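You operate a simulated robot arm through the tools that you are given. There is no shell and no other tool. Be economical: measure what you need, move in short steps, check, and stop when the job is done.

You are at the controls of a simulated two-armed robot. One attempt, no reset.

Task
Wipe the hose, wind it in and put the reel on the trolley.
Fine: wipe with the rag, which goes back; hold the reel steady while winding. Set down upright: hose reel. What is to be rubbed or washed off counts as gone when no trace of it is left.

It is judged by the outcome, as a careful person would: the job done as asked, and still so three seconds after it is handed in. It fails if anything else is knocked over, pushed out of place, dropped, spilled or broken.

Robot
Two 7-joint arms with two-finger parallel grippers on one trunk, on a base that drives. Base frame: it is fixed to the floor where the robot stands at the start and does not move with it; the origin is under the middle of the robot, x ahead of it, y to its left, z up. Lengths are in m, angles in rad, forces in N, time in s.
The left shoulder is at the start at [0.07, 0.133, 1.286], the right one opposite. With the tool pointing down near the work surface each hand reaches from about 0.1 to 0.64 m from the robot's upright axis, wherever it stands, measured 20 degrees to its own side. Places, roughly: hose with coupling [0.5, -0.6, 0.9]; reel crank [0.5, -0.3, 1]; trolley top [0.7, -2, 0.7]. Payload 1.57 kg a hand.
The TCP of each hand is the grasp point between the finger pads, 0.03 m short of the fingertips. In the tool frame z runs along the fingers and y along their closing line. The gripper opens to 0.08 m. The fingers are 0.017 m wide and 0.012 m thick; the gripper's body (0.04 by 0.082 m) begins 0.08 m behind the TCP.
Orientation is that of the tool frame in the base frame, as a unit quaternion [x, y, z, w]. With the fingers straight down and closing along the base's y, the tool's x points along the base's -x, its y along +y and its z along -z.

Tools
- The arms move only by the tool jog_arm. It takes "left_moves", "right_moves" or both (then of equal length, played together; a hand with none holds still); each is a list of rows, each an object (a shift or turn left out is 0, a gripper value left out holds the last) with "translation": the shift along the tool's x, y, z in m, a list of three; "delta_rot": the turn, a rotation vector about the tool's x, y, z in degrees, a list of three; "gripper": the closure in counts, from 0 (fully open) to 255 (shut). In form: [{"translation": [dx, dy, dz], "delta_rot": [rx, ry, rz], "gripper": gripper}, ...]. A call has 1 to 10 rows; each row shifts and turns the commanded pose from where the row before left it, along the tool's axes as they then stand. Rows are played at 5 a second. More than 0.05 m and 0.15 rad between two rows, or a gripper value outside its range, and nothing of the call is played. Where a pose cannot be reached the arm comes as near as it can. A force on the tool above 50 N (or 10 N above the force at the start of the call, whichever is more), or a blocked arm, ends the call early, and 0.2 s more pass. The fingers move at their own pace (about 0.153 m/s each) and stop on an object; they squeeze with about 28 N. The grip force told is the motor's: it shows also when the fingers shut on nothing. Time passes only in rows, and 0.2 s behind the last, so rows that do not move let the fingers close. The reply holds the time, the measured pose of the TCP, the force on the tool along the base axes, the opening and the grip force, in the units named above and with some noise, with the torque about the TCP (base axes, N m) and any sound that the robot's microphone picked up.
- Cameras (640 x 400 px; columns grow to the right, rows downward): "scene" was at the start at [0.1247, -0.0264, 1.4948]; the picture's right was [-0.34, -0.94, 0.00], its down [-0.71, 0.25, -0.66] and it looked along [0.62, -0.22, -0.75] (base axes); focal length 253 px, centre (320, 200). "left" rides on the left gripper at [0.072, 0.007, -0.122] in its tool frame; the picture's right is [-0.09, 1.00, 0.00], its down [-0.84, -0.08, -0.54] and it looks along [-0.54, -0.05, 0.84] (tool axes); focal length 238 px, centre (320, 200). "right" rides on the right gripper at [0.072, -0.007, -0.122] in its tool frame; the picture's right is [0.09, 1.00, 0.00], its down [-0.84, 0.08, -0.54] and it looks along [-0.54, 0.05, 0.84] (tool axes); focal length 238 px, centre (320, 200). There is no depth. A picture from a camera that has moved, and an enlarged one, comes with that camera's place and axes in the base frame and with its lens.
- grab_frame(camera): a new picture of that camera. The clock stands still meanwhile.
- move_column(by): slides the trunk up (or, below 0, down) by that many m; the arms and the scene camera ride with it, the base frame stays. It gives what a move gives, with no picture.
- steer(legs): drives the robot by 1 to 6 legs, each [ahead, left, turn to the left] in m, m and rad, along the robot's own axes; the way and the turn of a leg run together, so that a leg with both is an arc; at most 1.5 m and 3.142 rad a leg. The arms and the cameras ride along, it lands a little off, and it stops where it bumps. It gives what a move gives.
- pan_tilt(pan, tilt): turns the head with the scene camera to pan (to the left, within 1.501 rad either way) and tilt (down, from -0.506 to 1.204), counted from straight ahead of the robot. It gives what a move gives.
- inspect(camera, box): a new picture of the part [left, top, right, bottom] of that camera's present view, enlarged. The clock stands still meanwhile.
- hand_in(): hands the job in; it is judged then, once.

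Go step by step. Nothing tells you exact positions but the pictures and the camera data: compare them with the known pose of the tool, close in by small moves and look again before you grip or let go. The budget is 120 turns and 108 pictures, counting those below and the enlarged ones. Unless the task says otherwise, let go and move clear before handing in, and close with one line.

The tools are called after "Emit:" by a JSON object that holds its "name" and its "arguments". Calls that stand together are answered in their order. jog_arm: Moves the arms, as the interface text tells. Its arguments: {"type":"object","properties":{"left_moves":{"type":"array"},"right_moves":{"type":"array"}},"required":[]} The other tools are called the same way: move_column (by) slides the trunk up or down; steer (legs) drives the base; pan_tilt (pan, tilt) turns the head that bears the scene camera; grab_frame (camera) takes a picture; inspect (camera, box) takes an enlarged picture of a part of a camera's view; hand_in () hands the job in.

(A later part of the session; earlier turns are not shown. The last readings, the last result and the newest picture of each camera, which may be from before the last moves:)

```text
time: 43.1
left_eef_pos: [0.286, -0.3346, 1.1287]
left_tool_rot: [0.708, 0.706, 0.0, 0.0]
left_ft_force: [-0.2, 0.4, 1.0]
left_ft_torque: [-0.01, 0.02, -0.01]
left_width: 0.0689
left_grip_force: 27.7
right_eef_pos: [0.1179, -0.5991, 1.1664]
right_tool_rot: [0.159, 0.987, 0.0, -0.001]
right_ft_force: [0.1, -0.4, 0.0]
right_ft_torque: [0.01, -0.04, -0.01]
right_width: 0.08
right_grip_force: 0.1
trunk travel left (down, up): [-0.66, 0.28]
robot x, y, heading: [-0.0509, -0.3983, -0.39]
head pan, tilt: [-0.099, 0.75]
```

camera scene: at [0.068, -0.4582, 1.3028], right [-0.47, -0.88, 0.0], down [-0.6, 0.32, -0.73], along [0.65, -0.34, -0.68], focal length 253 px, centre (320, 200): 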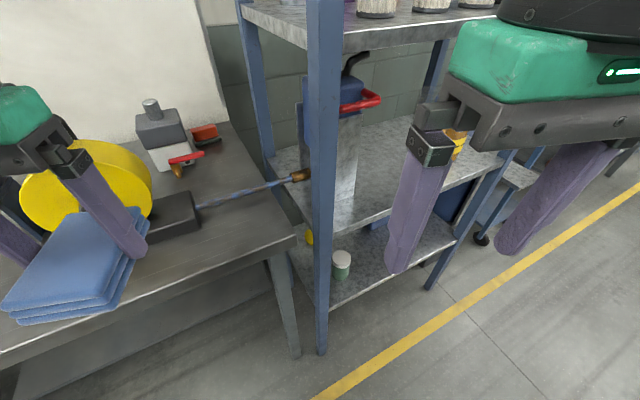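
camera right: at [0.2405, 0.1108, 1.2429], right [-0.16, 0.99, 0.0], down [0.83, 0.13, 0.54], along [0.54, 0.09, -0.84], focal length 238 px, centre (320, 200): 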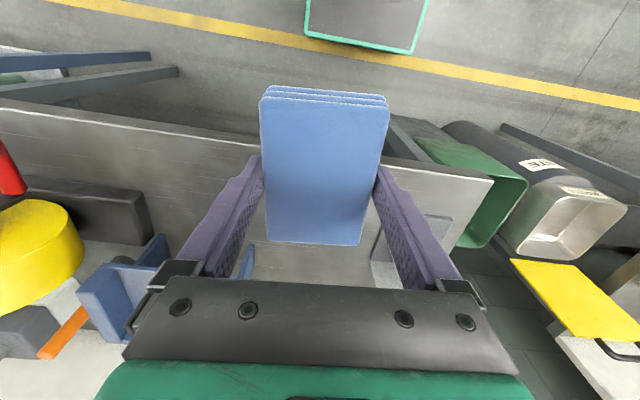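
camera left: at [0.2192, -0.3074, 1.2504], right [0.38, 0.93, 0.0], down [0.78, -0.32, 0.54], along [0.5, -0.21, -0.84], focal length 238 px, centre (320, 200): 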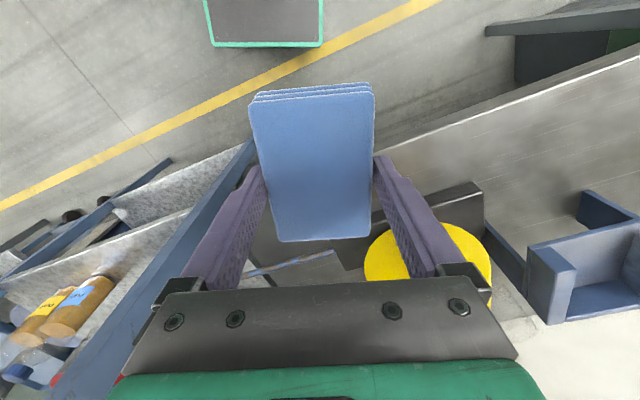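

Emit:
{"name": "jog_arm", "arguments": {"left_moves": [{"translation": [-0.041, 0, 0]}, {"translation": [-0.041, 0, 0]}, {"translation": [-0.041, 0, 0]}, {"translation": [-0.041, 0, 0]}, {"translation": [0, 0.042, 0.015]}, {"translation": [0, 0.042, 0.015]}, {"translation": [0, 0.042, 0.015]}, {"translation": [0, 0.042, 0.015]}, {"translation": [0, 0.042, 0.02]}, {"translation": [0, 0.042, 0.02]}]}}

Emit:
{"name": "grab_frame", "arguments": {"camera": "scene"}}

Emit:
{"name": "grab_frame", "arguments": {"camera": "left"}}

```text
time: 45.3
left_eef_pos: [0.5367, -0.4996, 1.0284]
left_tool_rot: [0.707, 0.707, 0.0, -0.001]
left_ft_force: [0.8, -0.8, -0.4]
left_ft_torque: [0.0, -0.01, 0.02]
left_width: 0.0688
left_grip_force: 28.2
right_eef_pos: [0.1209, -0.6014, 1.1648]
right_tool_rot: [0.159, 0.987, 0.001, -0.002]
right_ft_force: [0.2, -0.8, -0.3]
right_ft_torque: [0.02, 0.02, 0.01]
right_width: 0.0801
right_grip_force: 0.0
trunk travel left (down, up): [-0.66, 0.28]
robot x, y, heading: [-0.051, -0.3989, -0.393]
head pan, tilt: [-0.099, 0.75]
```

```text
77 pictures are left
camera scene: at [0.0692, -0.4599, 1.3026], right [-0.47, -0.88, 0.0], down [-0.6, 0.32, -0.73], along [0.64, -0.34, -0.68], focal length 253 px, centre (320, 200)
```

scene: 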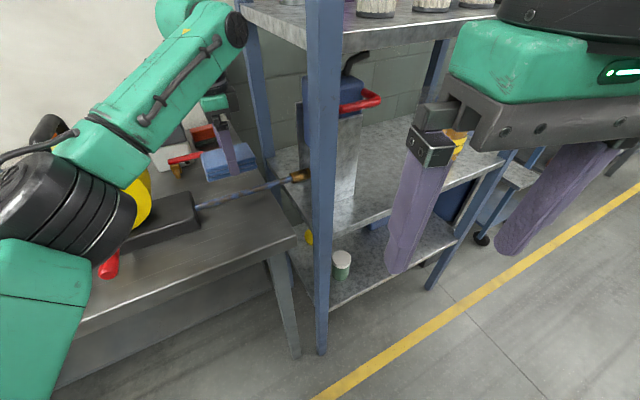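

```text
76 pictures are left
camera left: at [0.5449, -0.4281, 1.1502], right [1.0, -0.09, 0.0], down [-0.08, -0.84, 0.54], along [-0.05, -0.54, -0.84], focal length 238 px, centre (320, 200)
```

left: 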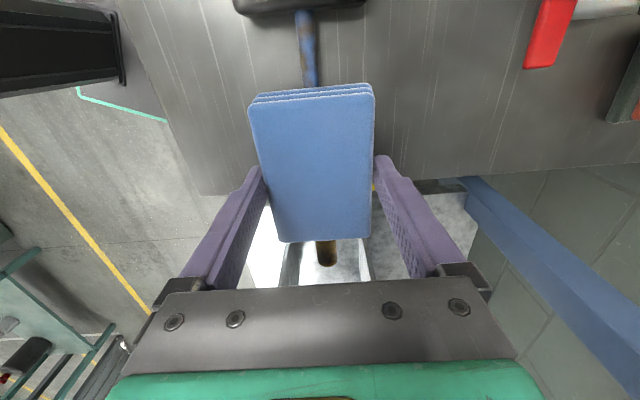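

The rag sits over the hose line. I move to the reel-side start and go down gently until contact.

Emit:
{"name": "jog_arm", "arguments": {"left_moves": [{"translation": [0.03, -0.002, 0.02]}, {"translation": [0.01, 0, 0.03]}, {"translation": [0, 0, 0.008]}, {"translation": [0, 0, 0.003]}, {"translation": [0, 0, 0.003]}, {}]}}

Emit:
{"name": "inspect", "arguments": {"camera": "scene", "box": [90, 110, 340, 270]}}

```text
time: 46.7
left_eef_pos: [0.5361, -0.46, 0.9658]
left_tool_rot: [0.706, 0.708, 0.0, 0.0]
left_ft_force: [0.1, 0.3, 0.1]
left_ft_torque: [0.03, 0.0, 0.0]
left_width: 0.069
left_grip_force: 28.4
right_eef_pos: [0.1196, -0.5993, 1.167]
right_tool_rot: [0.159, 0.987, 0.0, -0.001]
right_ft_force: [0.8, 0.2, 0.4]
right_ft_torque: [-0.02, 0.01, 0.01]
right_width: 0.0803
right_grip_force: 0.1
trunk travel left (down, up): [-0.66, 0.28]
robot x, y, heading: [-0.0547, -0.3993, -0.388]
head pan, tilt: [-0.099, 0.75]
```

```text
2.50 times, centred on (215, 190) of scene
camera zoom: at [0.068, -0.4581, 1.3029], right [-0.47, -0.88, 0.0], down [-0.6, 0.32, -0.73], along [0.65, -0.34, -0.68], focal length 634 px, centre (582, 225)
```

zoom: 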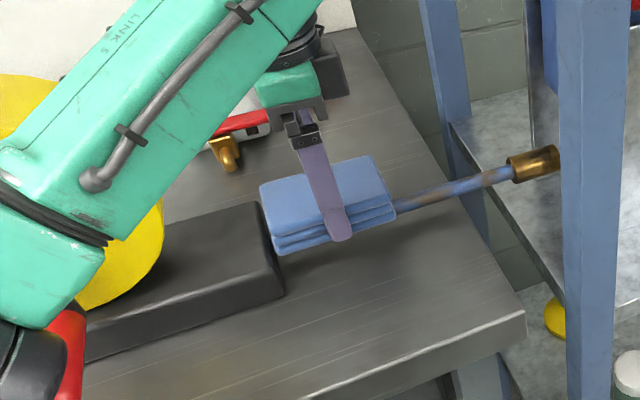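

Emit:
{"name": "jog_arm", "arguments": {"left_moves": [{"translation": [0, 0, 0.002]}, {"translation": [0, 0, 0.002]}, {"translation": [0, 0, 0.002]}, {"translation": [0, 0, 0.002]}, {}]}}

Emit:
{"name": "inspect", "arguments": {"camera": "scene", "box": [0, 90, 320, 290]}}

```text
time: 47.9
left_eef_pos: [0.5338, -0.4585, 0.9616]
left_tool_rot: [0.707, 0.708, 0.002, 0.004]
left_ft_force: [12.1, -1.9, 30.6]
left_ft_torque: [0.27, -0.41, -0.09]
left_width: 0.0689
left_grip_force: 28.0
right_eef_pos: [0.1174, -0.5984, 1.1663]
right_tool_rot: [0.16, 0.987, 0.001, 0.001]
right_ft_force: [-0.4, -0.3, -0.6]
right_ft_torque: [0.01, -0.04, 0.04]
right_width: 0.0798
right_grip_force: 0.1
trunk travel left (down, up): [-0.66, 0.28]
robot x, y, heading: [-0.0504, -0.4004, -0.397]
head pan, tilt: [-0.099, 0.75]
```

```text
2.00 times, centred on (160, 190) of scene
camera zoom: at [0.0653, -0.458, 1.3035], right [-0.47, -0.88, 0.0], down [-0.6, 0.32, -0.73], along [0.65, -0.34, -0.68], focal length 507 px, centre (640, 220)
```

zoom: 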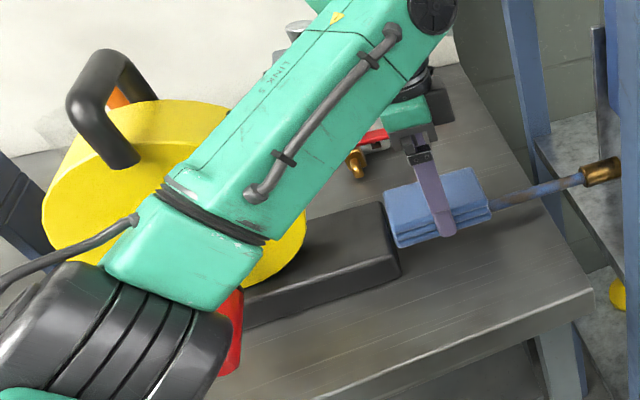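

Contact is made at TCP z ≈ 0.962. I ease the force and make a slow stroke along the hose towards the coupling and back.

Emit:
{"name": "jog_arm", "arguments": {"left_moves": [{"translation": [0, 0, -0.002]}, {"translation": [0.006, 0, 0]}, {"translation": [-0.014, 0, 0]}, {"translation": [-0.014, 0, 0]}, {"translation": [-0.014, 0, 0]}, {"translation": [-0.014, 0, 0]}, {"translation": [-0.014, 0, 0]}, {"translation": [-0.014, 0, 0]}, {"translation": [-0.014, 0, 0]}, {}]}}

Emit:
{"name": "inspect", "arguments": {"camera": "scene", "box": [90, 110, 340, 270]}}

```text
time: 50.1
left_eef_pos: [0.5303, -0.5517, 0.958]
left_tool_rot: [0.713, 0.701, 0.0, -0.004]
left_ft_force: [1.7, 1.7, 12.9]
left_ft_torque: [0.73, -0.1, -0.04]
left_width: 0.0686
left_grip_force: 28.2
left hand out of reach, approached as far as the arm can: row 9
right_eef_pos: [0.1183, -0.5989, 1.1669]
right_tool_rot: [0.159, 0.987, 0.001, 0.0]
right_ft_force: [0.1, -0.1, 0.2]
right_ft_torque: [0.01, -0.01, 0.01]
right_width: 0.0799
right_grip_force: 0.1
trunk travel left (down, up): [-0.66, 0.28]
robot x, y, heading: [-0.0515, -0.3992, -0.39]
head pan, tilt: [-0.099, 0.75]
```

```text
2.50 times, centred on (215, 190) of scene
camera zoom: at [0.0658, -0.457, 1.3032], right [-0.47, -0.88, 0.0], down [-0.6, 0.32, -0.73], along [0.65, -0.34, -0.68], focal length 634 px, centre (582, 225)
```

zoom: 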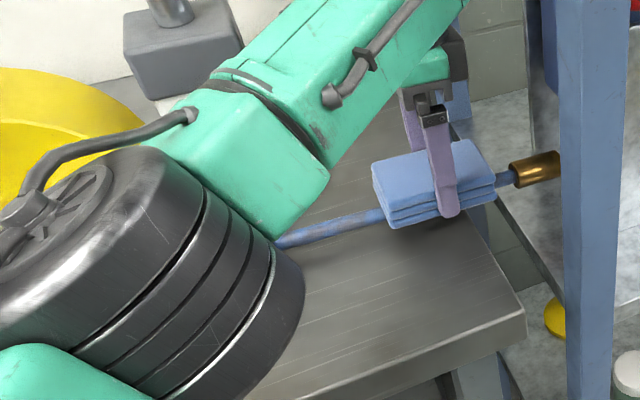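

The stain is fading. I continue back and forth.

Emit:
{"name": "jog_arm", "arguments": {"left_moves": [{"translation": [0.019, 0, 0]}, {"translation": [0.019, 0, 0]}, {"translation": [0.019, 0, 0]}, {"translation": [0.019, 0, 0]}, {"translation": [0.019, 0, 0]}, {"translation": [-0.019, 0, 0]}, {"translation": [-0.019, 0, 0]}, {"translation": [-0.019, 0, 0]}, {"translation": [-0.019, 0, 0]}, {"translation": [-0.019, 0, 0]}]}}

Emit:
{"name": "jog_arm", "arguments": {"left_moves": [{"translation": [0.019, 0, 0]}, {"translation": [0.019, 0, 0]}, {"translation": [0.019, 0, 0]}, {"translation": [0.019, 0, 0]}, {"translation": [0.021, 0, 0]}, {"translation": [-0.021, 0, 0]}, {"translation": [-0.019, 0, 0]}, {"translation": [-0.019, 0, 0]}, {"translation": [-0.019, 0, 0]}, {"translation": [-0.019, 0, 0]}]}}

Emit:
{"name": "jog_arm", "arguments": {"left_moves": [{"translation": [0.02, 0, 0]}, {"translation": [0.02, 0, 0]}, {"translation": [0.02, 0, 0]}, {"translation": [0.02, 0, 0]}, {"translation": [0.02, 0, 0]}, {"translation": [0.005, 0, 0]}, {"translation": [0, 0, -0.04]}, {"translation": [0, 0, -0.04]}, {"translation": [0, -0.045, 0]}, {"translation": [0, -0.045, 0]}]}}

Emit:
{"name": "inspect", "arguments": {"camera": "scene", "box": [90, 110, 340, 270]}}

```text
time: 52.3
left_eef_pos: [0.5314, -0.5546, 0.9608]
left_tool_rot: [0.708, 0.707, 0.001, 0.003]
left_ft_force: [-0.7, 0.2, 5.9]
left_ft_torque: [-0.27, 0.02, -0.01]
left_width: 0.0689
left_grip_force: 28.0
right_eef_pos: [0.1172, -0.6022, 1.1655]
right_tool_rot: [0.16, 0.987, 0.003, 0.0]
right_ft_force: [-0.6, -0.1, -0.8]
right_ft_torque: [0.04, -0.03, 0.01]
right_width: 0.08
right_grip_force: 0.1
trunk travel left (down, up): [-0.66, 0.28]
robot x, y, heading: [-0.0526, -0.3983, -0.389]
head pan, tilt: [-0.099, 0.75]
```

```text
time: 54.5
left_eef_pos: [0.5038, -0.5869, 0.9603]
left_tool_rot: [0.706, 0.708, 0.001, 0.0]
left_ft_force: [-0.4, 5.2, 4.8]
left_ft_torque: [-0.05, -0.11, 0.12]
left_width: 0.0687
left_grip_force: 28.0
left hand out of reach, approached as far as the arm can: row 2, 3, 4, 5, 6, 7, 8, 9, 10
right_eef_pos: [0.1176, -0.5984, 1.1674]
right_tool_rot: [0.159, 0.987, 0.001, 0.0]
right_ft_force: [0.5, -0.3, -0.2]
right_ft_torque: [0.0, 0.02, 0.0]
right_width: 0.0797
right_grip_force: 0.1
trunk travel left (down, up): [-0.66, 0.28]
robot x, y, heading: [-0.0537, -0.399, -0.388]
head pan, tilt: [-0.099, 0.75]
```

```text
time: 56.7
left_eef_pos: [0.4155, -0.4819, 1.0384]
left_tool_rot: [0.707, 0.707, 0.0, 0.0]
left_ft_force: [-0.4, -0.2, -0.2]
left_ft_torque: [0.0, -0.01, -0.04]
left_width: 0.0691
left_grip_force: 27.4
right_eef_pos: [0.1176, -0.5993, 1.1659]
right_tool_rot: [0.159, 0.987, 0.001, 0.0]
right_ft_force: [1.0, 0.6, 0.1]
right_ft_torque: [0.0, 0.02, -0.02]
right_width: 0.0801
right_grip_force: 0.0
trunk travel left (down, up): [-0.66, 0.28]
robot x, y, heading: [-0.0471, -0.3998, -0.387]
head pan, tilt: [-0.099, 0.75]
```

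```text
2.50 times, centred on (215, 190) of scene
camera zoom: at [0.0668, -0.4578, 1.303], right [-0.47, -0.88, 0.0], down [-0.6, 0.32, -0.73], along [0.65, -0.34, -0.68], focal length 634 px, centre (582, 225)
```

zoom: 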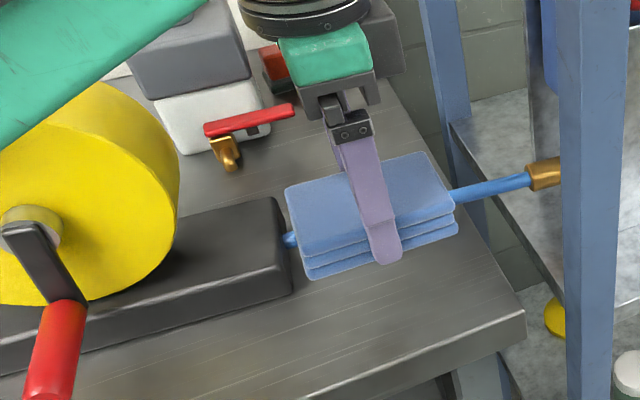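

The hose already looks clean where visible. I pull the hand back to see all of it.

Emit:
{"name": "jog_arm", "arguments": {"left_moves": [{"translation": [0, -0.045, -0.015]}, {"translation": [0, -0.045, -0.015]}, {"translation": [0.03, -0.03, -0.015]}, {"translation": [0.04, 0, 0]}, {"translation": [0.04, 0, 0]}]}}

Emit:
{"name": "inspect", "arguments": {"camera": "scene", "box": [170, 140, 330, 240]}}

Emit:
{"name": "grab_frame", "arguments": {"camera": "left"}}

```text
time: 57.9
left_eef_pos: [0.2921, -0.371, 1.0825]
left_tool_rot: [0.707, 0.707, 0.0, 0.001]
left_ft_force: [0.0, 0.0, -0.4]
left_ft_torque: [-0.02, 0.01, 0.03]
left_width: 0.0691
left_grip_force: 27.9
right_eef_pos: [0.1191, -0.5981, 1.1659]
right_tool_rot: [0.159, 0.987, 0.0, -0.001]
right_ft_force: [-0.1, 0.0, -0.1]
right_ft_torque: [-0.04, -0.02, 0.01]
right_width: 0.0799
right_grip_force: 0.1
trunk travel left (down, up): [-0.66, 0.28]
robot x, y, heading: [-0.0504, -0.3992, -0.389]
head pan, tilt: [-0.099, 0.75]
```

```text
4.00 times, centred on (250, 190) of scene
camera zoom: at [0.0672, -0.4563, 1.303], right [-0.47, -0.88, 0.0], down [-0.6, 0.32, -0.73], along [0.65, -0.34, -0.68], focal length 1014 px, centre (600, 240)
```

zoom: 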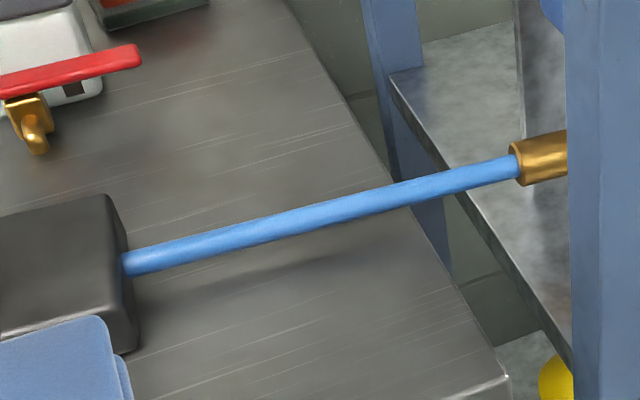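

```text
70 pictures are left
camera left: at [0.3002, -0.2987, 1.2045], right [1.0, -0.09, 0.0], down [-0.08, -0.84, 0.54], along [-0.05, -0.54, -0.84], focal length 238 px, centre (320, 200)
```

left: 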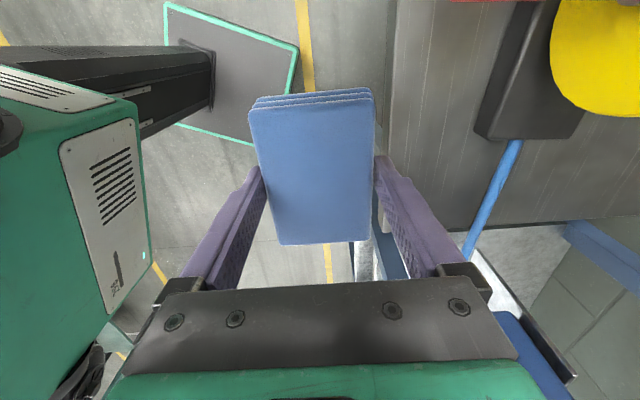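

The hose is clean over its full length. Now I turn the hand back and return to the rag's place.

Emit:
{"name": "jog_arm", "arguments": {"left_moves": [{"delta_rot": [0, 0, -8.1]}, {"delta_rot": [0, 0, -8.1]}, {"delta_rot": [0, 0, -8.1]}, {"delta_rot": [0, 0, -8.1]}, {"delta_rot": [0, 0, -8.1]}, {"delta_rot": [0, 0, -8.1]}, {"delta_rot": [0, 0, -8.1]}, {"delta_rot": [0, 0, -8.1]}, {"delta_rot": [0, 0, -8.1], "translation": [0.02, 0, -0.03]}]}}

Emit:
{"name": "steer", "arguments": {"legs": [[0, 0, 0.39], [0.05, 0.35, 0]]}}

Emit:
{"name": "pan_tilt", "arguments": {"pan": 0.2, "tilt": 0.9}}

```text
time: 59.9
left_eef_pos: [0.276, -0.3631, 1.1146]
left_tool_rot: [0.147, 0.989, 0.0, 0.001]
left_ft_force: [-0.5, -0.2, -0.4]
left_ft_torque: [0.0, -0.02, 0.01]
left_width: 0.069
left_grip_force: 28.0
right_eef_pos: [0.1177, -0.5992, 1.167]
right_tool_rot: [0.159, 0.987, 0.001, 0.0]
right_ft_force: [-0.5, 0.1, 0.1]
right_ft_torque: [0.01, -0.04, -0.02]
right_width: 0.0799
right_grip_force: 0.0
trunk travel left (down, up): [-0.66, 0.28]
robot x, y, heading: [-0.0493, -0.3991, -0.393]
head pan, tilt: [-0.099, 0.75]
```

```text
time: 63.3
left_eef_pos: [0.2889, 0.1024, 1.1151]
left_tool_rot: [-0.048, 0.999, 0.0, 0.0]
left_ft_force: [-0.9, 0.4, -0.5]
left_ft_torque: [-0.01, -0.01, -0.03]
left_width: 0.0687
left_grip_force: 27.9
right_eef_pos: [0.2322, -0.1761, 1.1663]
right_tool_rot: [-0.036, 0.999, 0.001, -0.001]
right_ft_force: [-0.1, -0.4, -0.5]
right_ft_torque: [0.01, 0.03, 0.02]
right_width: 0.0801
right_grip_force: 0.0
trunk travel left (down, up): [-0.66, 0.28]
robot x, y, heading: [-0.0012, -0.0574, 0.004]
head pan, tilt: [-0.099, 0.75]
```

```text
time: 64.1
left_eef_pos: [0.2902, 0.1041, 1.1136]
left_tool_rot: [-0.048, 0.999, 0.0, 0.0]
left_ft_force: [0.7, -0.3, -0.5]
left_ft_torque: [0.02, 0.02, 0.02]
left_width: 0.0687
left_grip_force: 27.5
right_eef_pos: [0.2328, -0.1767, 1.1663]
right_tool_rot: [-0.037, 0.999, 0.0, -0.001]
right_ft_force: [0.2, -1.2, 0.3]
right_ft_torque: [0.01, -0.01, 0.01]
right_width: 0.0801
right_grip_force: 0.0
trunk travel left (down, up): [-0.66, 0.28]
robot x, y, heading: [-0.0051, -0.0605, 0.006]
head pan, tilt: [0.201, 0.901]
```

Emit:
{"name": "jog_arm", "arguments": {"left_moves": [{"translation": [-0.032, 0.006, 0.02]}, {"translation": [-0.032, 0.006, 0.02]}, {"translation": [-0.032, 0.006, 0.025]}, {"translation": [-0.032, 0.006, 0.025]}, {"translation": [-0.033, 0.004, 0.025]}, {"translation": [-0.033, 0.004, 0.025]}, {"translation": [0, 0, 0.02]}, {"translation": [0, 0, 0.008]}, {}]}}

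Emit:
{"name": "inspect", "arguments": {"camera": "scene", "box": [200, 90, 400, 215]}}

```text
time: 66.1
left_eef_pos: [0.4777, 0.1541, 0.9454]
left_tool_rot: [-0.048, 0.999, 0.001, 0.0]
left_ft_force: [-0.8, 0.0, -0.5]
left_ft_torque: [0.0, -0.02, 0.02]
left_width: 0.069
left_grip_force: 28.0
right_eef_pos: [0.232, -0.1759, 1.1665]
right_tool_rot: [-0.036, 0.999, 0.0, -0.001]
right_ft_force: [0.7, 0.1, 0.6]
right_ft_torque: [-0.02, -0.02, -0.01]
right_width: 0.0799
right_grip_force: 0.1
trunk travel left (down, up): [-0.66, 0.28]
robot x, y, heading: [-0.0024, -0.0566, 0.004]
head pan, tilt: [0.201, 0.901]
```

```text
3.20 times, centred on (300, 152) of scene
camera zoom: at [0.1232, -0.0421, 1.2909], right [0.2, -0.98, 0.0], down [-0.77, -0.16, -0.62], along [0.61, 0.13, -0.78], focal length 811 px, centre (384, 352)
```

zoom: 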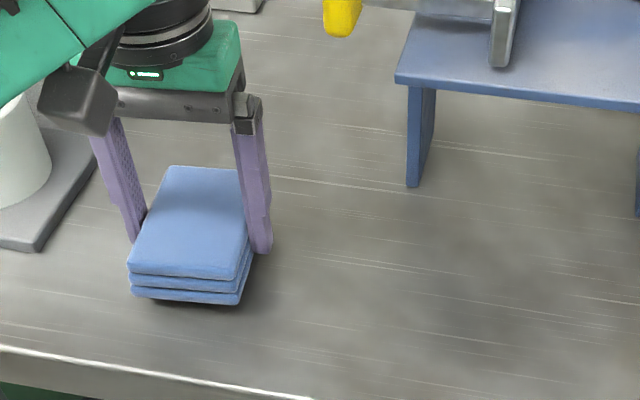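

Emit:
{"name": "jog_arm", "arguments": {"left_moves": [{"translation": [-0.001, 0, 0.006]}, {"translation": [0, 0, 0.002]}, {"gripper": 0}, {}, {}, {"translation": [0, 0, -0.04]}, {"translation": [0, 0, -0.045]}, {"translation": [0.035, 0, -0.03]}, {"translation": [0.035, 0, -0.03]}, {"translation": [0.035, 0, -0.03]}]}}

Emit:
{"name": "grab_frame", "arguments": {"camera": "scene"}}

```text
time: 68.3
left_eef_pos: [0.3709, 0.1462, 1.1119]
left_tool_rot: [-0.048, 0.999, 0.0, 0.0]
left_ft_force: [-0.8, 0.6, -0.6]
left_ft_torque: [-0.04, -0.01, 0.0]
left_width: 0.0799
left_grip_force: 0.0
right_eef_pos: [0.2309, -0.1766, 1.1668]
right_tool_rot: [-0.036, 0.999, 0.001, 0.0]
right_ft_force: [-0.6, 0.7, 0.0]
right_ft_torque: [0.0, -0.03, 0.02]
right_width: 0.0799
right_grip_force: 0.0
trunk travel left (down, up): [-0.66, 0.28]
robot x, y, heading: [-0.0005, -0.0591, 0.001]
head pan, tilt: [0.201, 0.901]
```

```text
68 pictures are left
camera scene: at [0.1207, -0.0426, 1.2911], right [0.2, -0.98, 0.0], down [-0.77, -0.16, -0.62], along [0.61, 0.13, -0.78], focal length 253 px, centre (320, 200)
```

scene: 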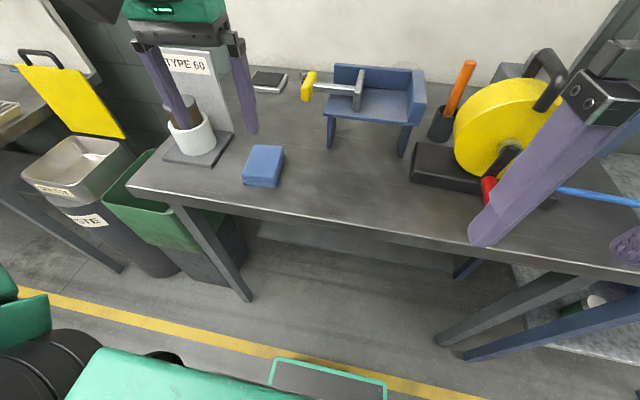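

The rag is back in place. I drive to stand in front of the reel and study its handle, base and crank.

Emit:
{"name": "steer", "arguments": {"legs": [[-0.05, -0.14, 0]]}}

Emit:
{"name": "jog_arm", "arguments": {"right_moves": [{"translation": [0, -0.04, -0.02]}, {"translation": [0, -0.04, -0.02]}, {"translation": [0, -0.04, -0.02]}]}}

Emit:
{"name": "pan_tilt", "arguments": {"pan": -0.2, "tilt": 0.6}}

Emit:
{"name": "grab_frame", "arguments": {"camera": "scene"}}

Emit:
{"name": "grab_frame", "arguments": {"camera": "left"}}

```text
time: 69.6
left_eef_pos: [0.3247, 0.0098, 1.1104]
left_tool_rot: [-0.048, 0.999, -0.001, -0.001]
left_ft_force: [0.5, -0.3, -0.1]
left_ft_torque: [0.01, -0.01, 0.04]
left_width: 0.08
left_grip_force: 0.1
right_eef_pos: [0.1838, -0.3128, 1.1667]
right_tool_rot: [-0.036, 0.999, 0.0, -0.001]
right_ft_force: [-0.2, -0.3, 0.4]
right_ft_torque: [-0.01, -0.01, -0.01]
right_width: 0.0802
right_grip_force: 0.2
trunk travel left (down, up): [-0.66, 0.28]
robot x, y, heading: [-0.0501, -0.1988, 0.003]
head pan, tilt: [0.201, 0.901]
```

```text
time: 70.4
left_eef_pos: [0.3229, 0.0092, 1.1112]
left_tool_rot: [-0.049, 0.999, -0.001, 0.001]
left_ft_force: [0.0, -0.5, 0.1]
left_ft_torque: [-0.01, -0.02, -0.01]
left_width: 0.0798
left_grip_force: 0.1
right_eef_pos: [0.1907, -0.4374, 1.226]
right_tool_rot: [-0.036, 0.999, 0.0, 0.001]
right_ft_force: [0.3, -0.3, -0.2]
right_ft_torque: [-0.02, -0.03, 0.04]
right_width: 0.0803
right_grip_force: 0.1
trunk travel left (down, up): [-0.66, 0.28]
robot x, y, heading: [-0.0532, -0.1964, 0.007]
head pan, tilt: [0.201, 0.901]
```

```text
time: 71.3
left_eef_pos: [0.3251, 0.0065, 1.1102]
left_tool_rot: [-0.047, 0.999, -0.001, 0.0]
left_ft_force: [0.4, -0.4, -0.1]
left_ft_torque: [-0.02, -0.01, 0.02]
left_width: 0.08
left_grip_force: 0.1
right_eef_pos: [0.1925, -0.4383, 1.2252]
right_tool_rot: [-0.036, 0.999, 0.001, 0.0]
right_ft_force: [-0.2, 0.3, -0.1]
right_ft_torque: [0.0, 0.01, -0.01]
right_width: 0.0801
right_grip_force: 0.1
trunk travel left (down, up): [-0.66, 0.28]
robot x, y, heading: [-0.051, -0.1956, 0.003]
head pan, tilt: [-0.201, 0.6]
```

```text
67 pictures are left
camera scene: at [0.0866, -0.2138, 1.3157], right [-0.19, -0.98, 0.0], down [-0.55, 0.11, -0.82], along [0.81, -0.16, -0.57], focal length 253 px, centre (320, 200)
```

scene: 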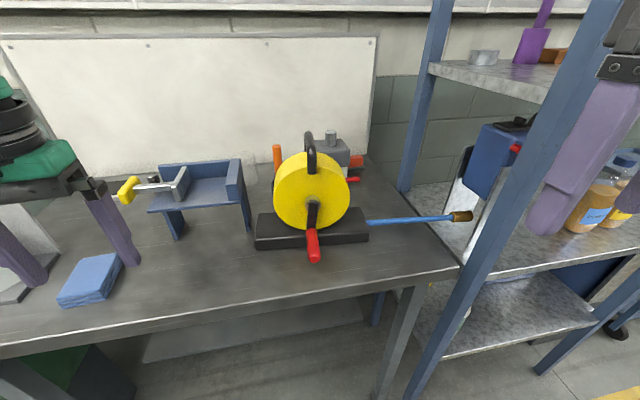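

```text
66 pictures are left
camera left: at [0.2536, 0.0072, 1.233], right [0.0, 1.0, 0.0], down [0.84, 0.0, 0.54], along [0.54, 0.0, -0.84], focal length 238 px, centre (320, 200)
```

left: 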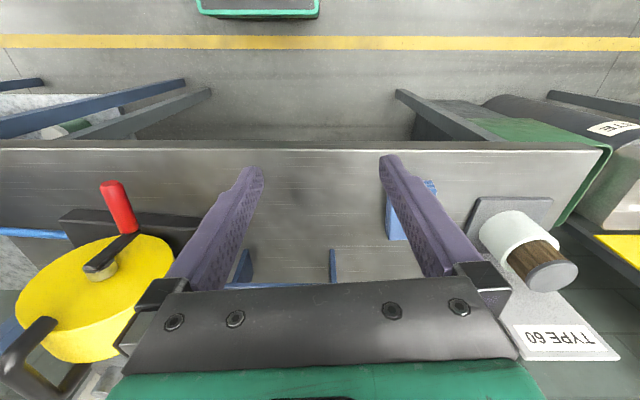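

Emit:
{"name": "inspect", "arguments": {"camera": "scene", "box": [230, 120, 390, 270]}}

Emit:
{"name": "inspect", "arguments": {"camera": "left", "box": [0, 160, 240, 400]}}

```text
2.67 times, centred on (310, 195) of scene
camera zoom: at [0.0866, -0.2138, 1.3157], right [-0.19, -0.98, 0.0], down [-0.55, 0.11, -0.82], along [0.81, -0.16, -0.57], focal length 676 px, centre (347, 213)
```

zoom: 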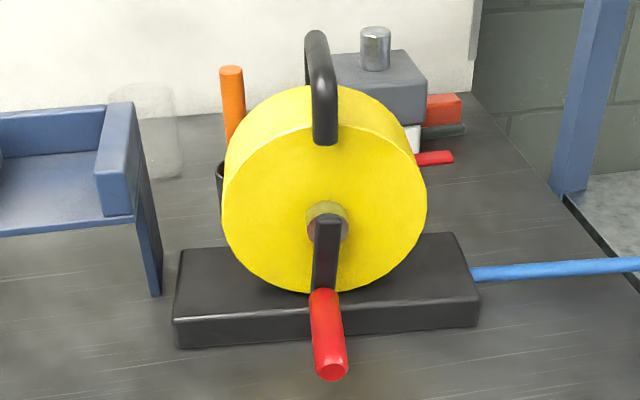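

```text
1.67 times, centred on (120, 280) of left
camera zoom: at [0.2536, 0.0072, 1.233], right [0.0, 1.0, 0.0], down [0.84, 0.0, 0.54], along [0.54, 0.0, -0.84], focal length 397 px, centre (653, 67)
```

zoom: 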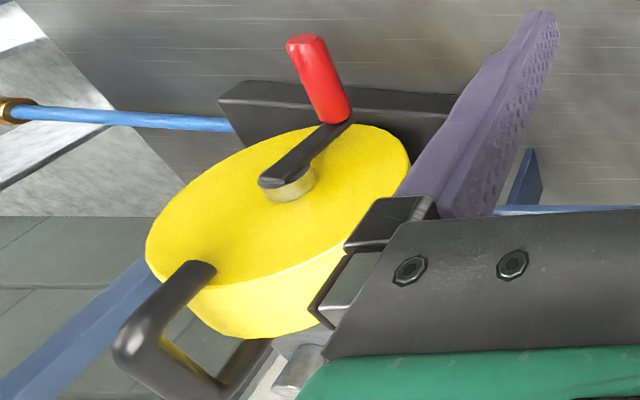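

The handle's bar runs along x over the reel top at about (0.50–0.58, -0.285, 1.135). The plan is for the left hand to hold it from above while the right hand, tilted 45°, turns the knob. I raise the trunk and move closer.

Emit:
{"name": "move_column", "arguments": {"by": 0.12}}

Emit:
{"name": "steer", "arguments": {"legs": [[0.06, -0.075, 0]]}}

Emit:
{"name": "jog_arm", "arguments": {"left_moves": [{"translation": [0, -0.04, -0.01], "delta_rot": [0, 0, 5.4]}, {"translation": [-0.01, -0.045, 0]}, {"translation": [-0.02, -0.04, 0]}, {"translation": [-0.02, -0.04, 0]}, {"translation": [-0.035, -0.03, 0]}, {"translation": [-0.035, -0.02, 0]}, {"translation": [-0.03, 0, 0]}]}}

Emit:
{"name": "grab_frame", "arguments": {"camera": "left"}}

Emit:
{"name": "grab_frame", "arguments": {"camera": "scene"}}

```text
time: 72.8
left_eef_pos: [0.3252, 0.008, 1.231]
left_tool_rot: [-0.048, 0.999, 0.0, 0.0]
left_ft_force: [0.7, 0.0, 0.0]
left_ft_torque: [0.01, 0.0, 0.05]
left_width: 0.0799
left_grip_force: 0.1
right_eef_pos: [0.1916, -0.4378, 1.3449]
right_tool_rot: [-0.037, 0.999, 0.001, 0.0]
right_ft_force: [0.2, 0.3, -0.1]
right_ft_torque: [-0.03, -0.02, -0.01]
right_width: 0.0799
right_grip_force: 0.1
trunk travel left (down, up): [-0.78, 0.16]
robot x, y, heading: [-0.0524, -0.2001, 0.002]
head pan, tilt: [-0.201, 0.6]
```

```text
time: 73.9
left_eef_pos: [0.3801, -0.063, 1.2321]
left_tool_rot: [-0.05, 0.999, -0.001, 0.001]
left_ft_force: [-0.3, -0.3, -0.5]
left_ft_torque: [-0.02, 0.0, 0.0]
left_width: 0.0801
left_grip_force: 0.2
right_eef_pos: [0.2493, -0.5072, 1.3459]
right_tool_rot: [-0.038, 0.999, -0.001, 0.0]
right_ft_force: [0.1, -0.5, -0.1]
right_ft_torque: [-0.03, -0.04, -0.02]
right_width: 0.0798
right_grip_force: 0.0
trunk travel left (down, up): [-0.78, 0.16]
robot x, y, heading: [0.0079, -0.2679, 0.008]
head pan, tilt: [-0.201, 0.6]
```

```text
time: 75.5
left_eef_pos: [0.523, -0.2793, 1.239]
left_tool_rot: [-0.002, 1.0, 0.001, 0.002]
left_ft_force: [-0.1, 0.5, -0.4]
left_ft_torque: [-0.01, -0.01, -0.01]
left_width: 0.0801
left_grip_force: 0.0
left hand out of reach, approached as far as the arm can: row 7
right_eef_pos: [0.2522, -0.5124, 1.3439]
right_tool_rot: [-0.039, 0.999, 0.001, 0.0]
right_ft_force: [-0.1, 0.3, 0.5]
right_ft_torque: [0.02, -0.02, 0.02]
right_width: 0.0801
right_grip_force: 0.1
trunk travel left (down, up): [-0.78, 0.16]
robot x, y, heading: [0.0086, -0.2705, 0.004]
head pan, tilt: [-0.201, 0.6]
```

```text
63 pictures are left
camera left: at [0.4517, -0.2724, 1.3598], right [0.09, 1.0, 0.0], down [0.83, -0.08, 0.55], along [0.54, -0.05, -0.84], focal length 238 px, centre (320, 200)
```

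left: 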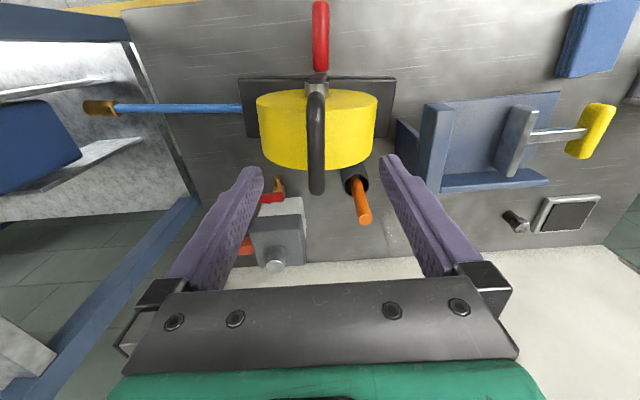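

```text
62 pictures are left
camera scene: at [0.1445, -0.2889, 1.4358], right [-0.19, -0.98, 0.0], down [-0.55, 0.11, -0.83], along [0.81, -0.16, -0.56], focal length 253 px, centre (320, 200)
```

scene: 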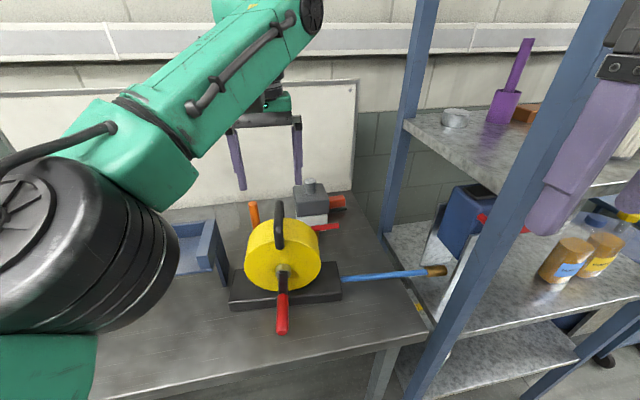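

The bar centre is at about (0.533, -0.283). I lower the left hand over it.

Emit:
{"name": "jog_arm", "arguments": {"left_moves": [{"translation": [0, -0.004, 0.03]}, {"translation": [-0.003, 0, 0.03]}, {"translation": [-0.003, 0, 0.015]}, {}]}}

Emit:
{"name": "grab_frame", "arguments": {"camera": "left"}}

Emit:
{"name": "inspect", "arguments": {"camera": "scene", "box": [180, 90, 380, 250]}}

```text
time: 76.5
left_eef_pos: [0.5317, -0.28, 1.1633]
left_tool_rot: [-0.003, 1.0, -0.001, 0.0]
left_ft_force: [-0.5, -0.1, 0.3]
left_ft_torque: [-0.01, 0.02, 0.0]
left_width: 0.0799
left_grip_force: 0.1
right_eef_pos: [0.2522, -0.5117, 1.3454]
right_tool_rot: [-0.038, 0.999, 0.001, -0.001]
right_ft_force: [0.6, -0.1, -0.3]
right_ft_torque: [-0.03, 0.01, 0.01]
right_width: 0.08
right_grip_force: 0.0
trunk travel left (down, up): [-0.78, 0.16]
robot x, y, heading: [0.0094, -0.2712, 0.011]
head pan, tilt: [-0.201, 0.6]
```

```text
61 pictures are left
camera left: at [0.4598, -0.2729, 1.2842], right [0.09, 1.0, 0.0], down [0.84, -0.07, 0.54], along [0.54, -0.05, -0.84], focal length 238 px, centre (320, 200)
```

left: 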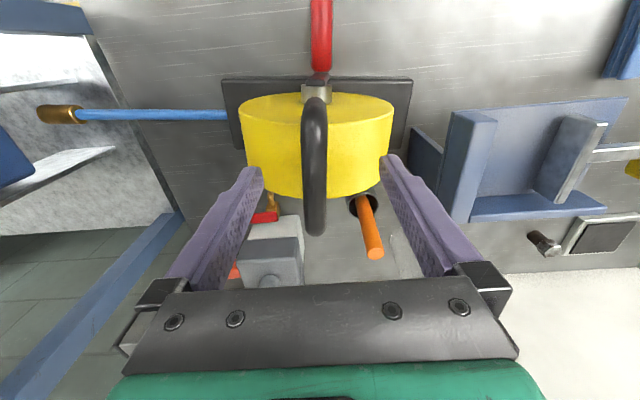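

```text
2.50 times, centred on (280, 170) of scene
camera zoom: at [0.1452, -0.2871, 1.4357], right [-0.19, -0.98, 0.0], down [-0.55, 0.11, -0.82], along [0.81, -0.16, -0.57], focal length 634 px, centre (420, 275)
```

zoom: 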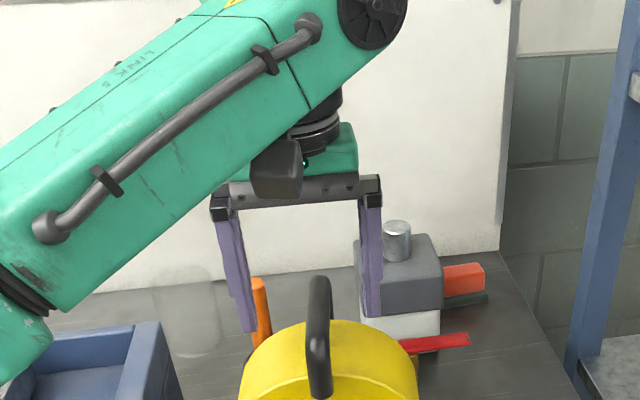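

The bar is yawed about -4°. I match that, go down the last 18 mm, and close gently around the bar.

Emit:
{"name": "jog_arm", "arguments": {"left_moves": [{"translation": [0, -0.003, 0.008], "delta_rot": [0, 0, 4]}, {"translation": [0, 0, 0.006]}, {"translation": [0, 0, 0.004]}, {}]}}

Emit:
{"name": "grab_frame", "arguments": {"camera": "left"}}

Emit:
{"name": "inspect", "arguments": {"camera": "scene", "box": [230, 120, 350, 220]}}

```text
time: 77.5
left_eef_pos: [0.5306, -0.2821, 1.1453]
left_tool_rot: [0.032, 0.999, -0.001, 0.0]
left_ft_force: [-0.3, -0.5, -0.3]
left_ft_torque: [-0.01, -0.01, 0.02]
left_width: 0.08
left_grip_force: 0.1
right_eef_pos: [0.2533, -0.5105, 1.3445]
right_tool_rot: [-0.038, 0.999, 0.001, -0.001]
right_ft_force: [1.3, 0.4, 0.1]
right_ft_torque: [0.01, -0.01, 0.05]
right_width: 0.0801
right_grip_force: 0.0
trunk travel left (down, up): [-0.78, 0.16]
robot x, y, heading: [0.0079, -0.2743, 0.007]
head pan, tilt: [-0.201, 0.6]
```

```text
59 pictures are left
camera left: at [0.4598, -0.2712, 1.2672], right [0.16, 0.99, 0.0], down [0.83, -0.13, 0.54], along [0.54, -0.09, -0.84], focal length 238 px, centre (320, 200)
```

left: 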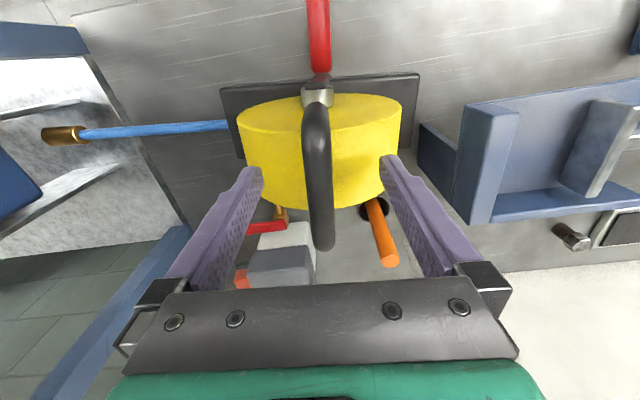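

```text
4.00 times, centred on (290, 170) of scene
camera zoom: at [0.1451, -0.2873, 1.4357], right [-0.19, -0.98, 0.0], down [-0.55, 0.11, -0.83], along [0.81, -0.16, -0.56], focal length 1014 px, centre (440, 320)
```

zoom: 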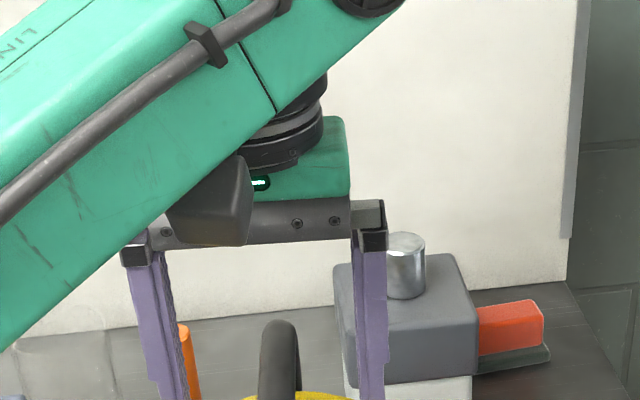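

Emit:
{"name": "jog_arm", "arguments": {"left_moves": [{"translation": [0, -0.002, 0], "delta_rot": [0, 0, 1.3]}, {"gripper": 120}, {"gripper": 200}, {"gripper": 255}, {}, {}]}}

Emit:
{"name": "grab_frame", "arguments": {"camera": "left"}}

```text
time: 78.9
left_eef_pos: [0.5304, -0.2846, 1.1447]
left_tool_rot: [0.043, 0.999, -0.001, 0.0]
left_ft_force: [-0.2, 2.6, -0.9]
left_ft_torque: [0.13, 0.13, 0.03]
left_width: 0.0177
left_grip_force: 28.0
right_eef_pos: [0.2523, -0.5104, 1.3454]
right_tool_rot: [-0.037, 0.999, 0.0, -0.001]
right_ft_force: [-0.2, -0.2, 0.3]
right_ft_torque: [-0.01, 0.0, 0.02]
right_width: 0.0804
right_grip_force: 0.0
trunk travel left (down, up): [-0.78, 0.16]
robot x, y, heading: [0.0063, -0.2708, 0.01]
head pan, tilt: [-0.201, 0.6]
```

```text
57 pictures are left
camera left: at [0.4596, -0.2707, 1.2671], right [0.18, 0.98, 0.0], down [0.83, -0.15, 0.54], along [0.53, -0.1, -0.84], focal length 238 px, centre (320, 200)
```

left: 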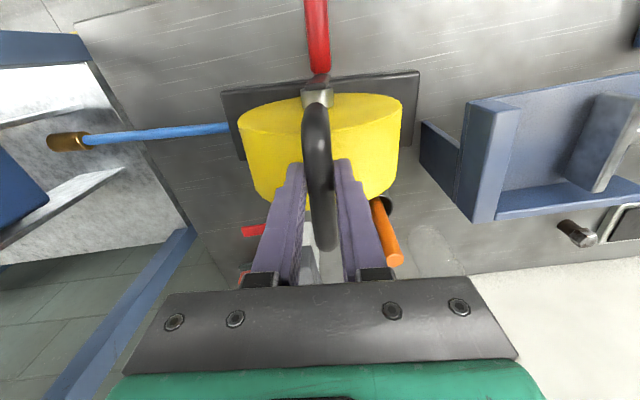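

The handle is held firmly (bar 18 mm). Now I turn the right hand to a 45° forward pitch for the knob.

Emit:
{"name": "jog_arm", "arguments": {"right_moves": [{"translation": [0, 0, 0.045], "delta_rot": [0, 0, 4.7]}, {"translation": [0, 0, 0.045], "delta_rot": [0, 0, 4.7]}, {"translation": [0, 0, 0.045]}, {"delta_rot": [0, -7.5, 0]}, {"delta_rot": [0, -7.5, 0]}, {"delta_rot": [0, -7.5, 0]}, {"delta_rot": [0, -7.5, 0]}, {"delta_rot": [0, -7.5, 0]}, {"delta_rot": [0, -7.5, 0]}]}}

Emit:
{"name": "grab_frame", "arguments": {"camera": "scene"}}

Emit:
{"name": "grab_frame", "arguments": {"camera": "right"}}

```text
time: 80.9
left_eef_pos: [0.5307, -0.2843, 1.1458]
left_tool_rot: [0.043, 0.999, -0.001, 0.0]
left_ft_force: [2.8, -0.1, 0.3]
left_ft_torque: [-0.01, -0.06, 0.05]
left_width: 0.0174
left_grip_force: 28.1
right_eef_pos: [0.27, -0.5164, 1.3019]
right_tool_rot: [0.04, 0.924, -0.016, 0.381]
right_ft_force: [1.2, 0.7, -1.1]
right_ft_torque: [0.03, 0.02, -0.03]
right_width: 0.0802
right_grip_force: 0.0
right hand out of reach, approached as far as the arm can: row 5, 6, 7, 8, 9
trunk travel left (down, up): [-0.78, 0.16]
robot x, y, heading: [0.004, -0.2716, 0.004]
head pan, tilt: [-0.201, 0.6]
```

```text
56 pictures are left
camera scene: at [0.1458, -0.2874, 1.4357], right [-0.19, -0.98, 0.0], down [-0.55, 0.11, -0.82], along [0.81, -0.16, -0.57], focal length 253 px, centre (320, 200)
```

scene: 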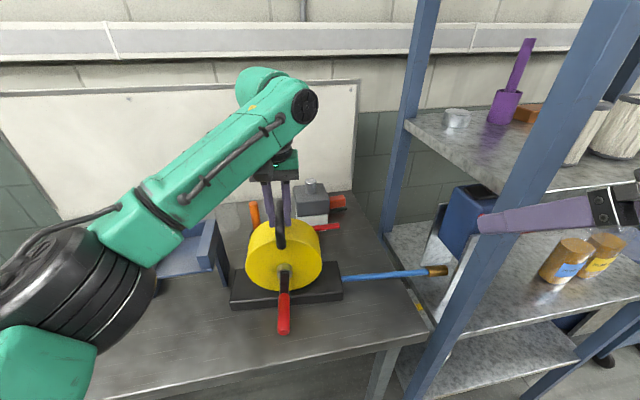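

```text
55 pictures are left
camera right: at [0.1318, -0.512, 1.3377], right [0.02, 1.0, -0.06], down [0.22, 0.06, 0.97], along [0.98, -0.03, -0.22], focal length 238 px, centre (320, 200)
```

right: 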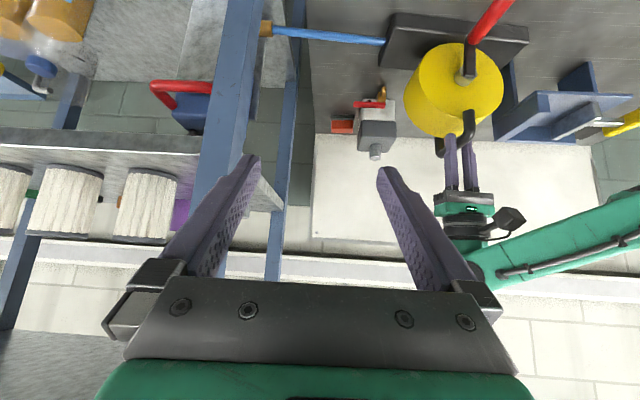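

Emit:
{"name": "jog_arm", "arguments": {"right_moves": [{"translation": [0.02, 0.01, 0.03]}, {"translation": [0.02, 0.02, 0.03]}, {"translation": [0.015, 0.04, 0.02]}, {"translation": [0.01, 0.045, 0.015]}, {"translation": [0.005, 0.045, 0.015]}, {"translation": [0, 0.045, 0.015]}, {"translation": [0, 0.042, 0.015]}, {}]}}

Emit:
{"name": "grab_frame", "arguments": {"camera": "scene"}}

Emit:
{"name": "grab_frame", "arguments": {"camera": "right"}}

```text
time: 82.1
left_eef_pos: [0.5291, -0.2845, 1.1448]
left_tool_rot: [0.042, 0.999, 0.0, 0.001]
left_ft_force: [2.3, 2.2, 2.7]
left_ft_torque: [-0.13, 0.08, -0.23]
left_width: 0.0177
left_grip_force: 27.7
right_eef_pos: [0.3236, -0.4273, 1.2776]
right_tool_rot: [0.125, 0.936, 0.03, 0.327]
right_ft_force: [0.2, 0.7, -0.4]
right_ft_torque: [-0.01, -0.03, -0.04]
right_width: 0.0801
right_grip_force: 0.0
right hand out of reach, approached as far as the arm can: row 1, 2, 3
trunk travel left (down, up): [-0.78, 0.16]
robot x, y, heading: [0.0067, -0.2688, 0.012]
head pan, tilt: [-0.201, 0.6]
stopped in row 5 (right hand): the arm was blocked; the commanded pose is now the measured one
```

```text
54 pictures are left
camera scene: at [0.1414, -0.2529, 1.4257], right [0.2, -0.98, 0.0], down [-0.64, -0.13, -0.75], along [0.74, 0.15, -0.66], focal length 253 px, centre (320, 200)
```

scene: 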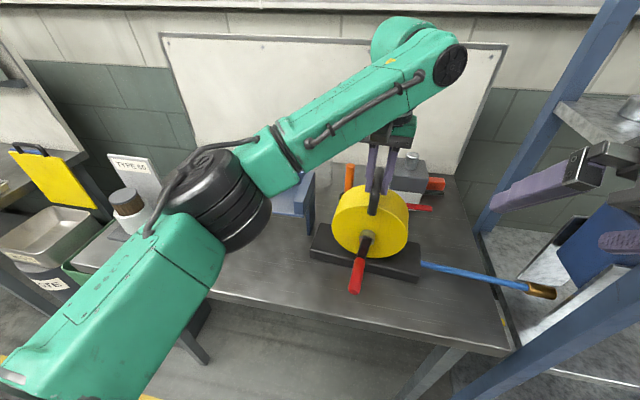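

```text
53 pictures are left
camera right: at [0.1909, -0.4135, 1.3287], right [0.14, 0.99, 0.08], down [0.31, -0.12, 0.94], along [0.94, -0.11, -0.33], focal length 238 px, centre (320, 200)
```

right: 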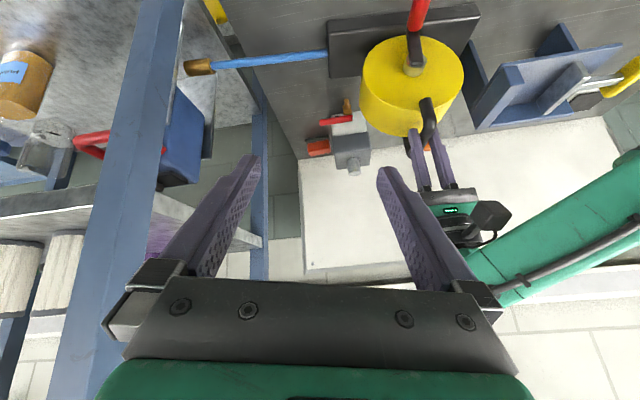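

The right arm pushed against the robot's own head. I back away, reduce the pitch to about 25°, and go down first before moving in.

Emit:
{"name": "jog_arm", "arguments": {"right_moves": [{"translation": [0, -0.04, 0]}, {"translation": [0, -0.03, 0.01], "delta_rot": [0, 6, 0]}, {"delta_rot": [0, 6, 0], "translation": [0, 0, 0.03]}, {"delta_rot": [0, 4, 0], "translation": [0, 0, 0.03]}]}}

Emit:
{"name": "pan_tilt", "arguments": {"pan": 0.0, "tilt": 0.6}}

Emit:
{"name": "grab_frame", "arguments": {"camera": "scene"}}

```text
time: 83.1
left_eef_pos: [0.53, -0.2851, 1.1459]
left_tool_rot: [0.044, 0.999, 0.0, -0.001]
left_ft_force: [-0.1, -1.7, -0.1]
left_ft_torque: [0.16, 0.4, -0.1]
left_width: 0.0177
left_grip_force: 27.9
right_eef_pos: [0.3433, -0.4965, 1.2094]
right_tool_rot: [0.114, 0.973, 0.033, 0.197]
right_ft_force: [0.2, 0.9, 0.9]
right_ft_torque: [0.0, 0.01, -0.02]
right_width: 0.08
right_grip_force: 0.1
right hand out of reach, approached as far as the arm can: row 1
trunk travel left (down, up): [-0.78, 0.16]
robot x, y, heading: [0.0088, -0.272, 0.007]
head pan, tilt: [-0.201, 0.6]
```

```text
time: 83.8
left_eef_pos: [0.5292, -0.2855, 1.1459]
left_tool_rot: [0.043, 0.999, -0.001, 0.0]
left_ft_force: [-0.1, -2.2, -1.3]
left_ft_torque: [-0.06, 0.1, -0.07]
left_width: 0.0176
left_grip_force: 28.1
right_eef_pos: [0.3439, -0.4972, 1.2098]
right_tool_rot: [0.114, 0.973, 0.034, 0.197]
right_ft_force: [1.0, -0.4, 0.6]
right_ft_torque: [-0.01, -0.02, -0.01]
right_width: 0.08
right_grip_force: 0.0
trunk travel left (down, up): [-0.78, 0.16]
robot x, y, heading: [0.005, -0.272, 0.006]
head pan, tilt: [0.0, 0.6]
```

```text
52 pictures are left
camera scene: at [0.1467, -0.2705, 1.4357], right [0.01, -1.0, 0.0], down [-0.56, 0.0, -0.83], along [0.83, 0.01, -0.56], focal length 253 px, centre (320, 200)
```

scene: 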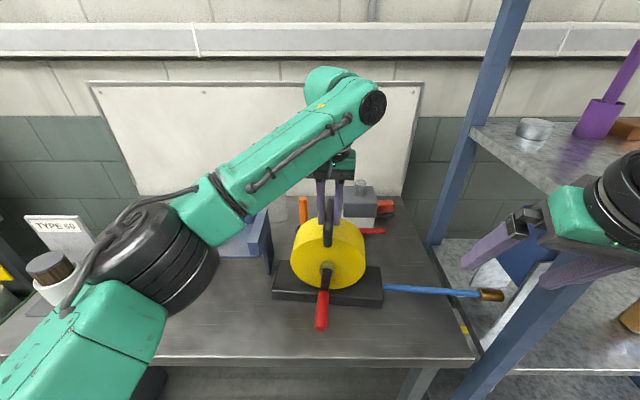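

Emit:
{"name": "jog_arm", "arguments": {"right_moves": [{"translation": [0.01, 0, 0.035], "delta_rot": [3.5, 0, -3.7]}, {"translation": [0.01, 0, 0.035], "delta_rot": [3.5, 0, -3.7]}, {"translation": [0.015, 0.0, 0.04]}, {"translation": [0.015, 0.0, 0.03]}, {"translation": [0.01, 0.03, 0.02]}, {}]}}

Emit:
{"name": "grab_frame", "arguments": {"camera": "scene"}}

```text
time: 85.2
left_eef_pos: [0.5311, -0.2839, 1.1451]
left_tool_rot: [0.043, 0.999, -0.001, 0.0]
left_ft_force: [0.6, 2.4, 1.7]
left_ft_torque: [-0.02, -0.01, -0.07]
left_width: 0.0175
left_grip_force: 27.6
right_eef_pos: [0.4192, -0.47, 1.0803]
right_tool_rot: [0.063, 0.979, -0.038, 0.19]
right_ft_force: [-0.1, 0.3, -0.4]
right_ft_torque: [0.0, -0.01, -0.01]
right_width: 0.0801
right_grip_force: 0.0
right hand out of reach, approached as far as the arm can: row 1, 2, 3, 4, 5
trunk travel left (down, up): [-0.78, 0.16]
robot x, y, heading: [0.0082, -0.2725, 0.002]
head pan, tilt: [0.0, 0.6]
```

```text
51 pictures are left
camera scene: at [0.1472, -0.269, 1.4357], right [0.01, -1.0, 0.0], down [-0.57, 0.0, -0.82], along [0.82, 0.01, -0.57], focal length 253 px, centre (320, 200)
```

scene: 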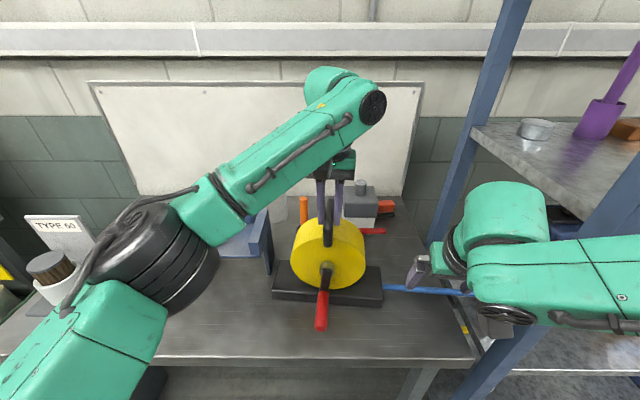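

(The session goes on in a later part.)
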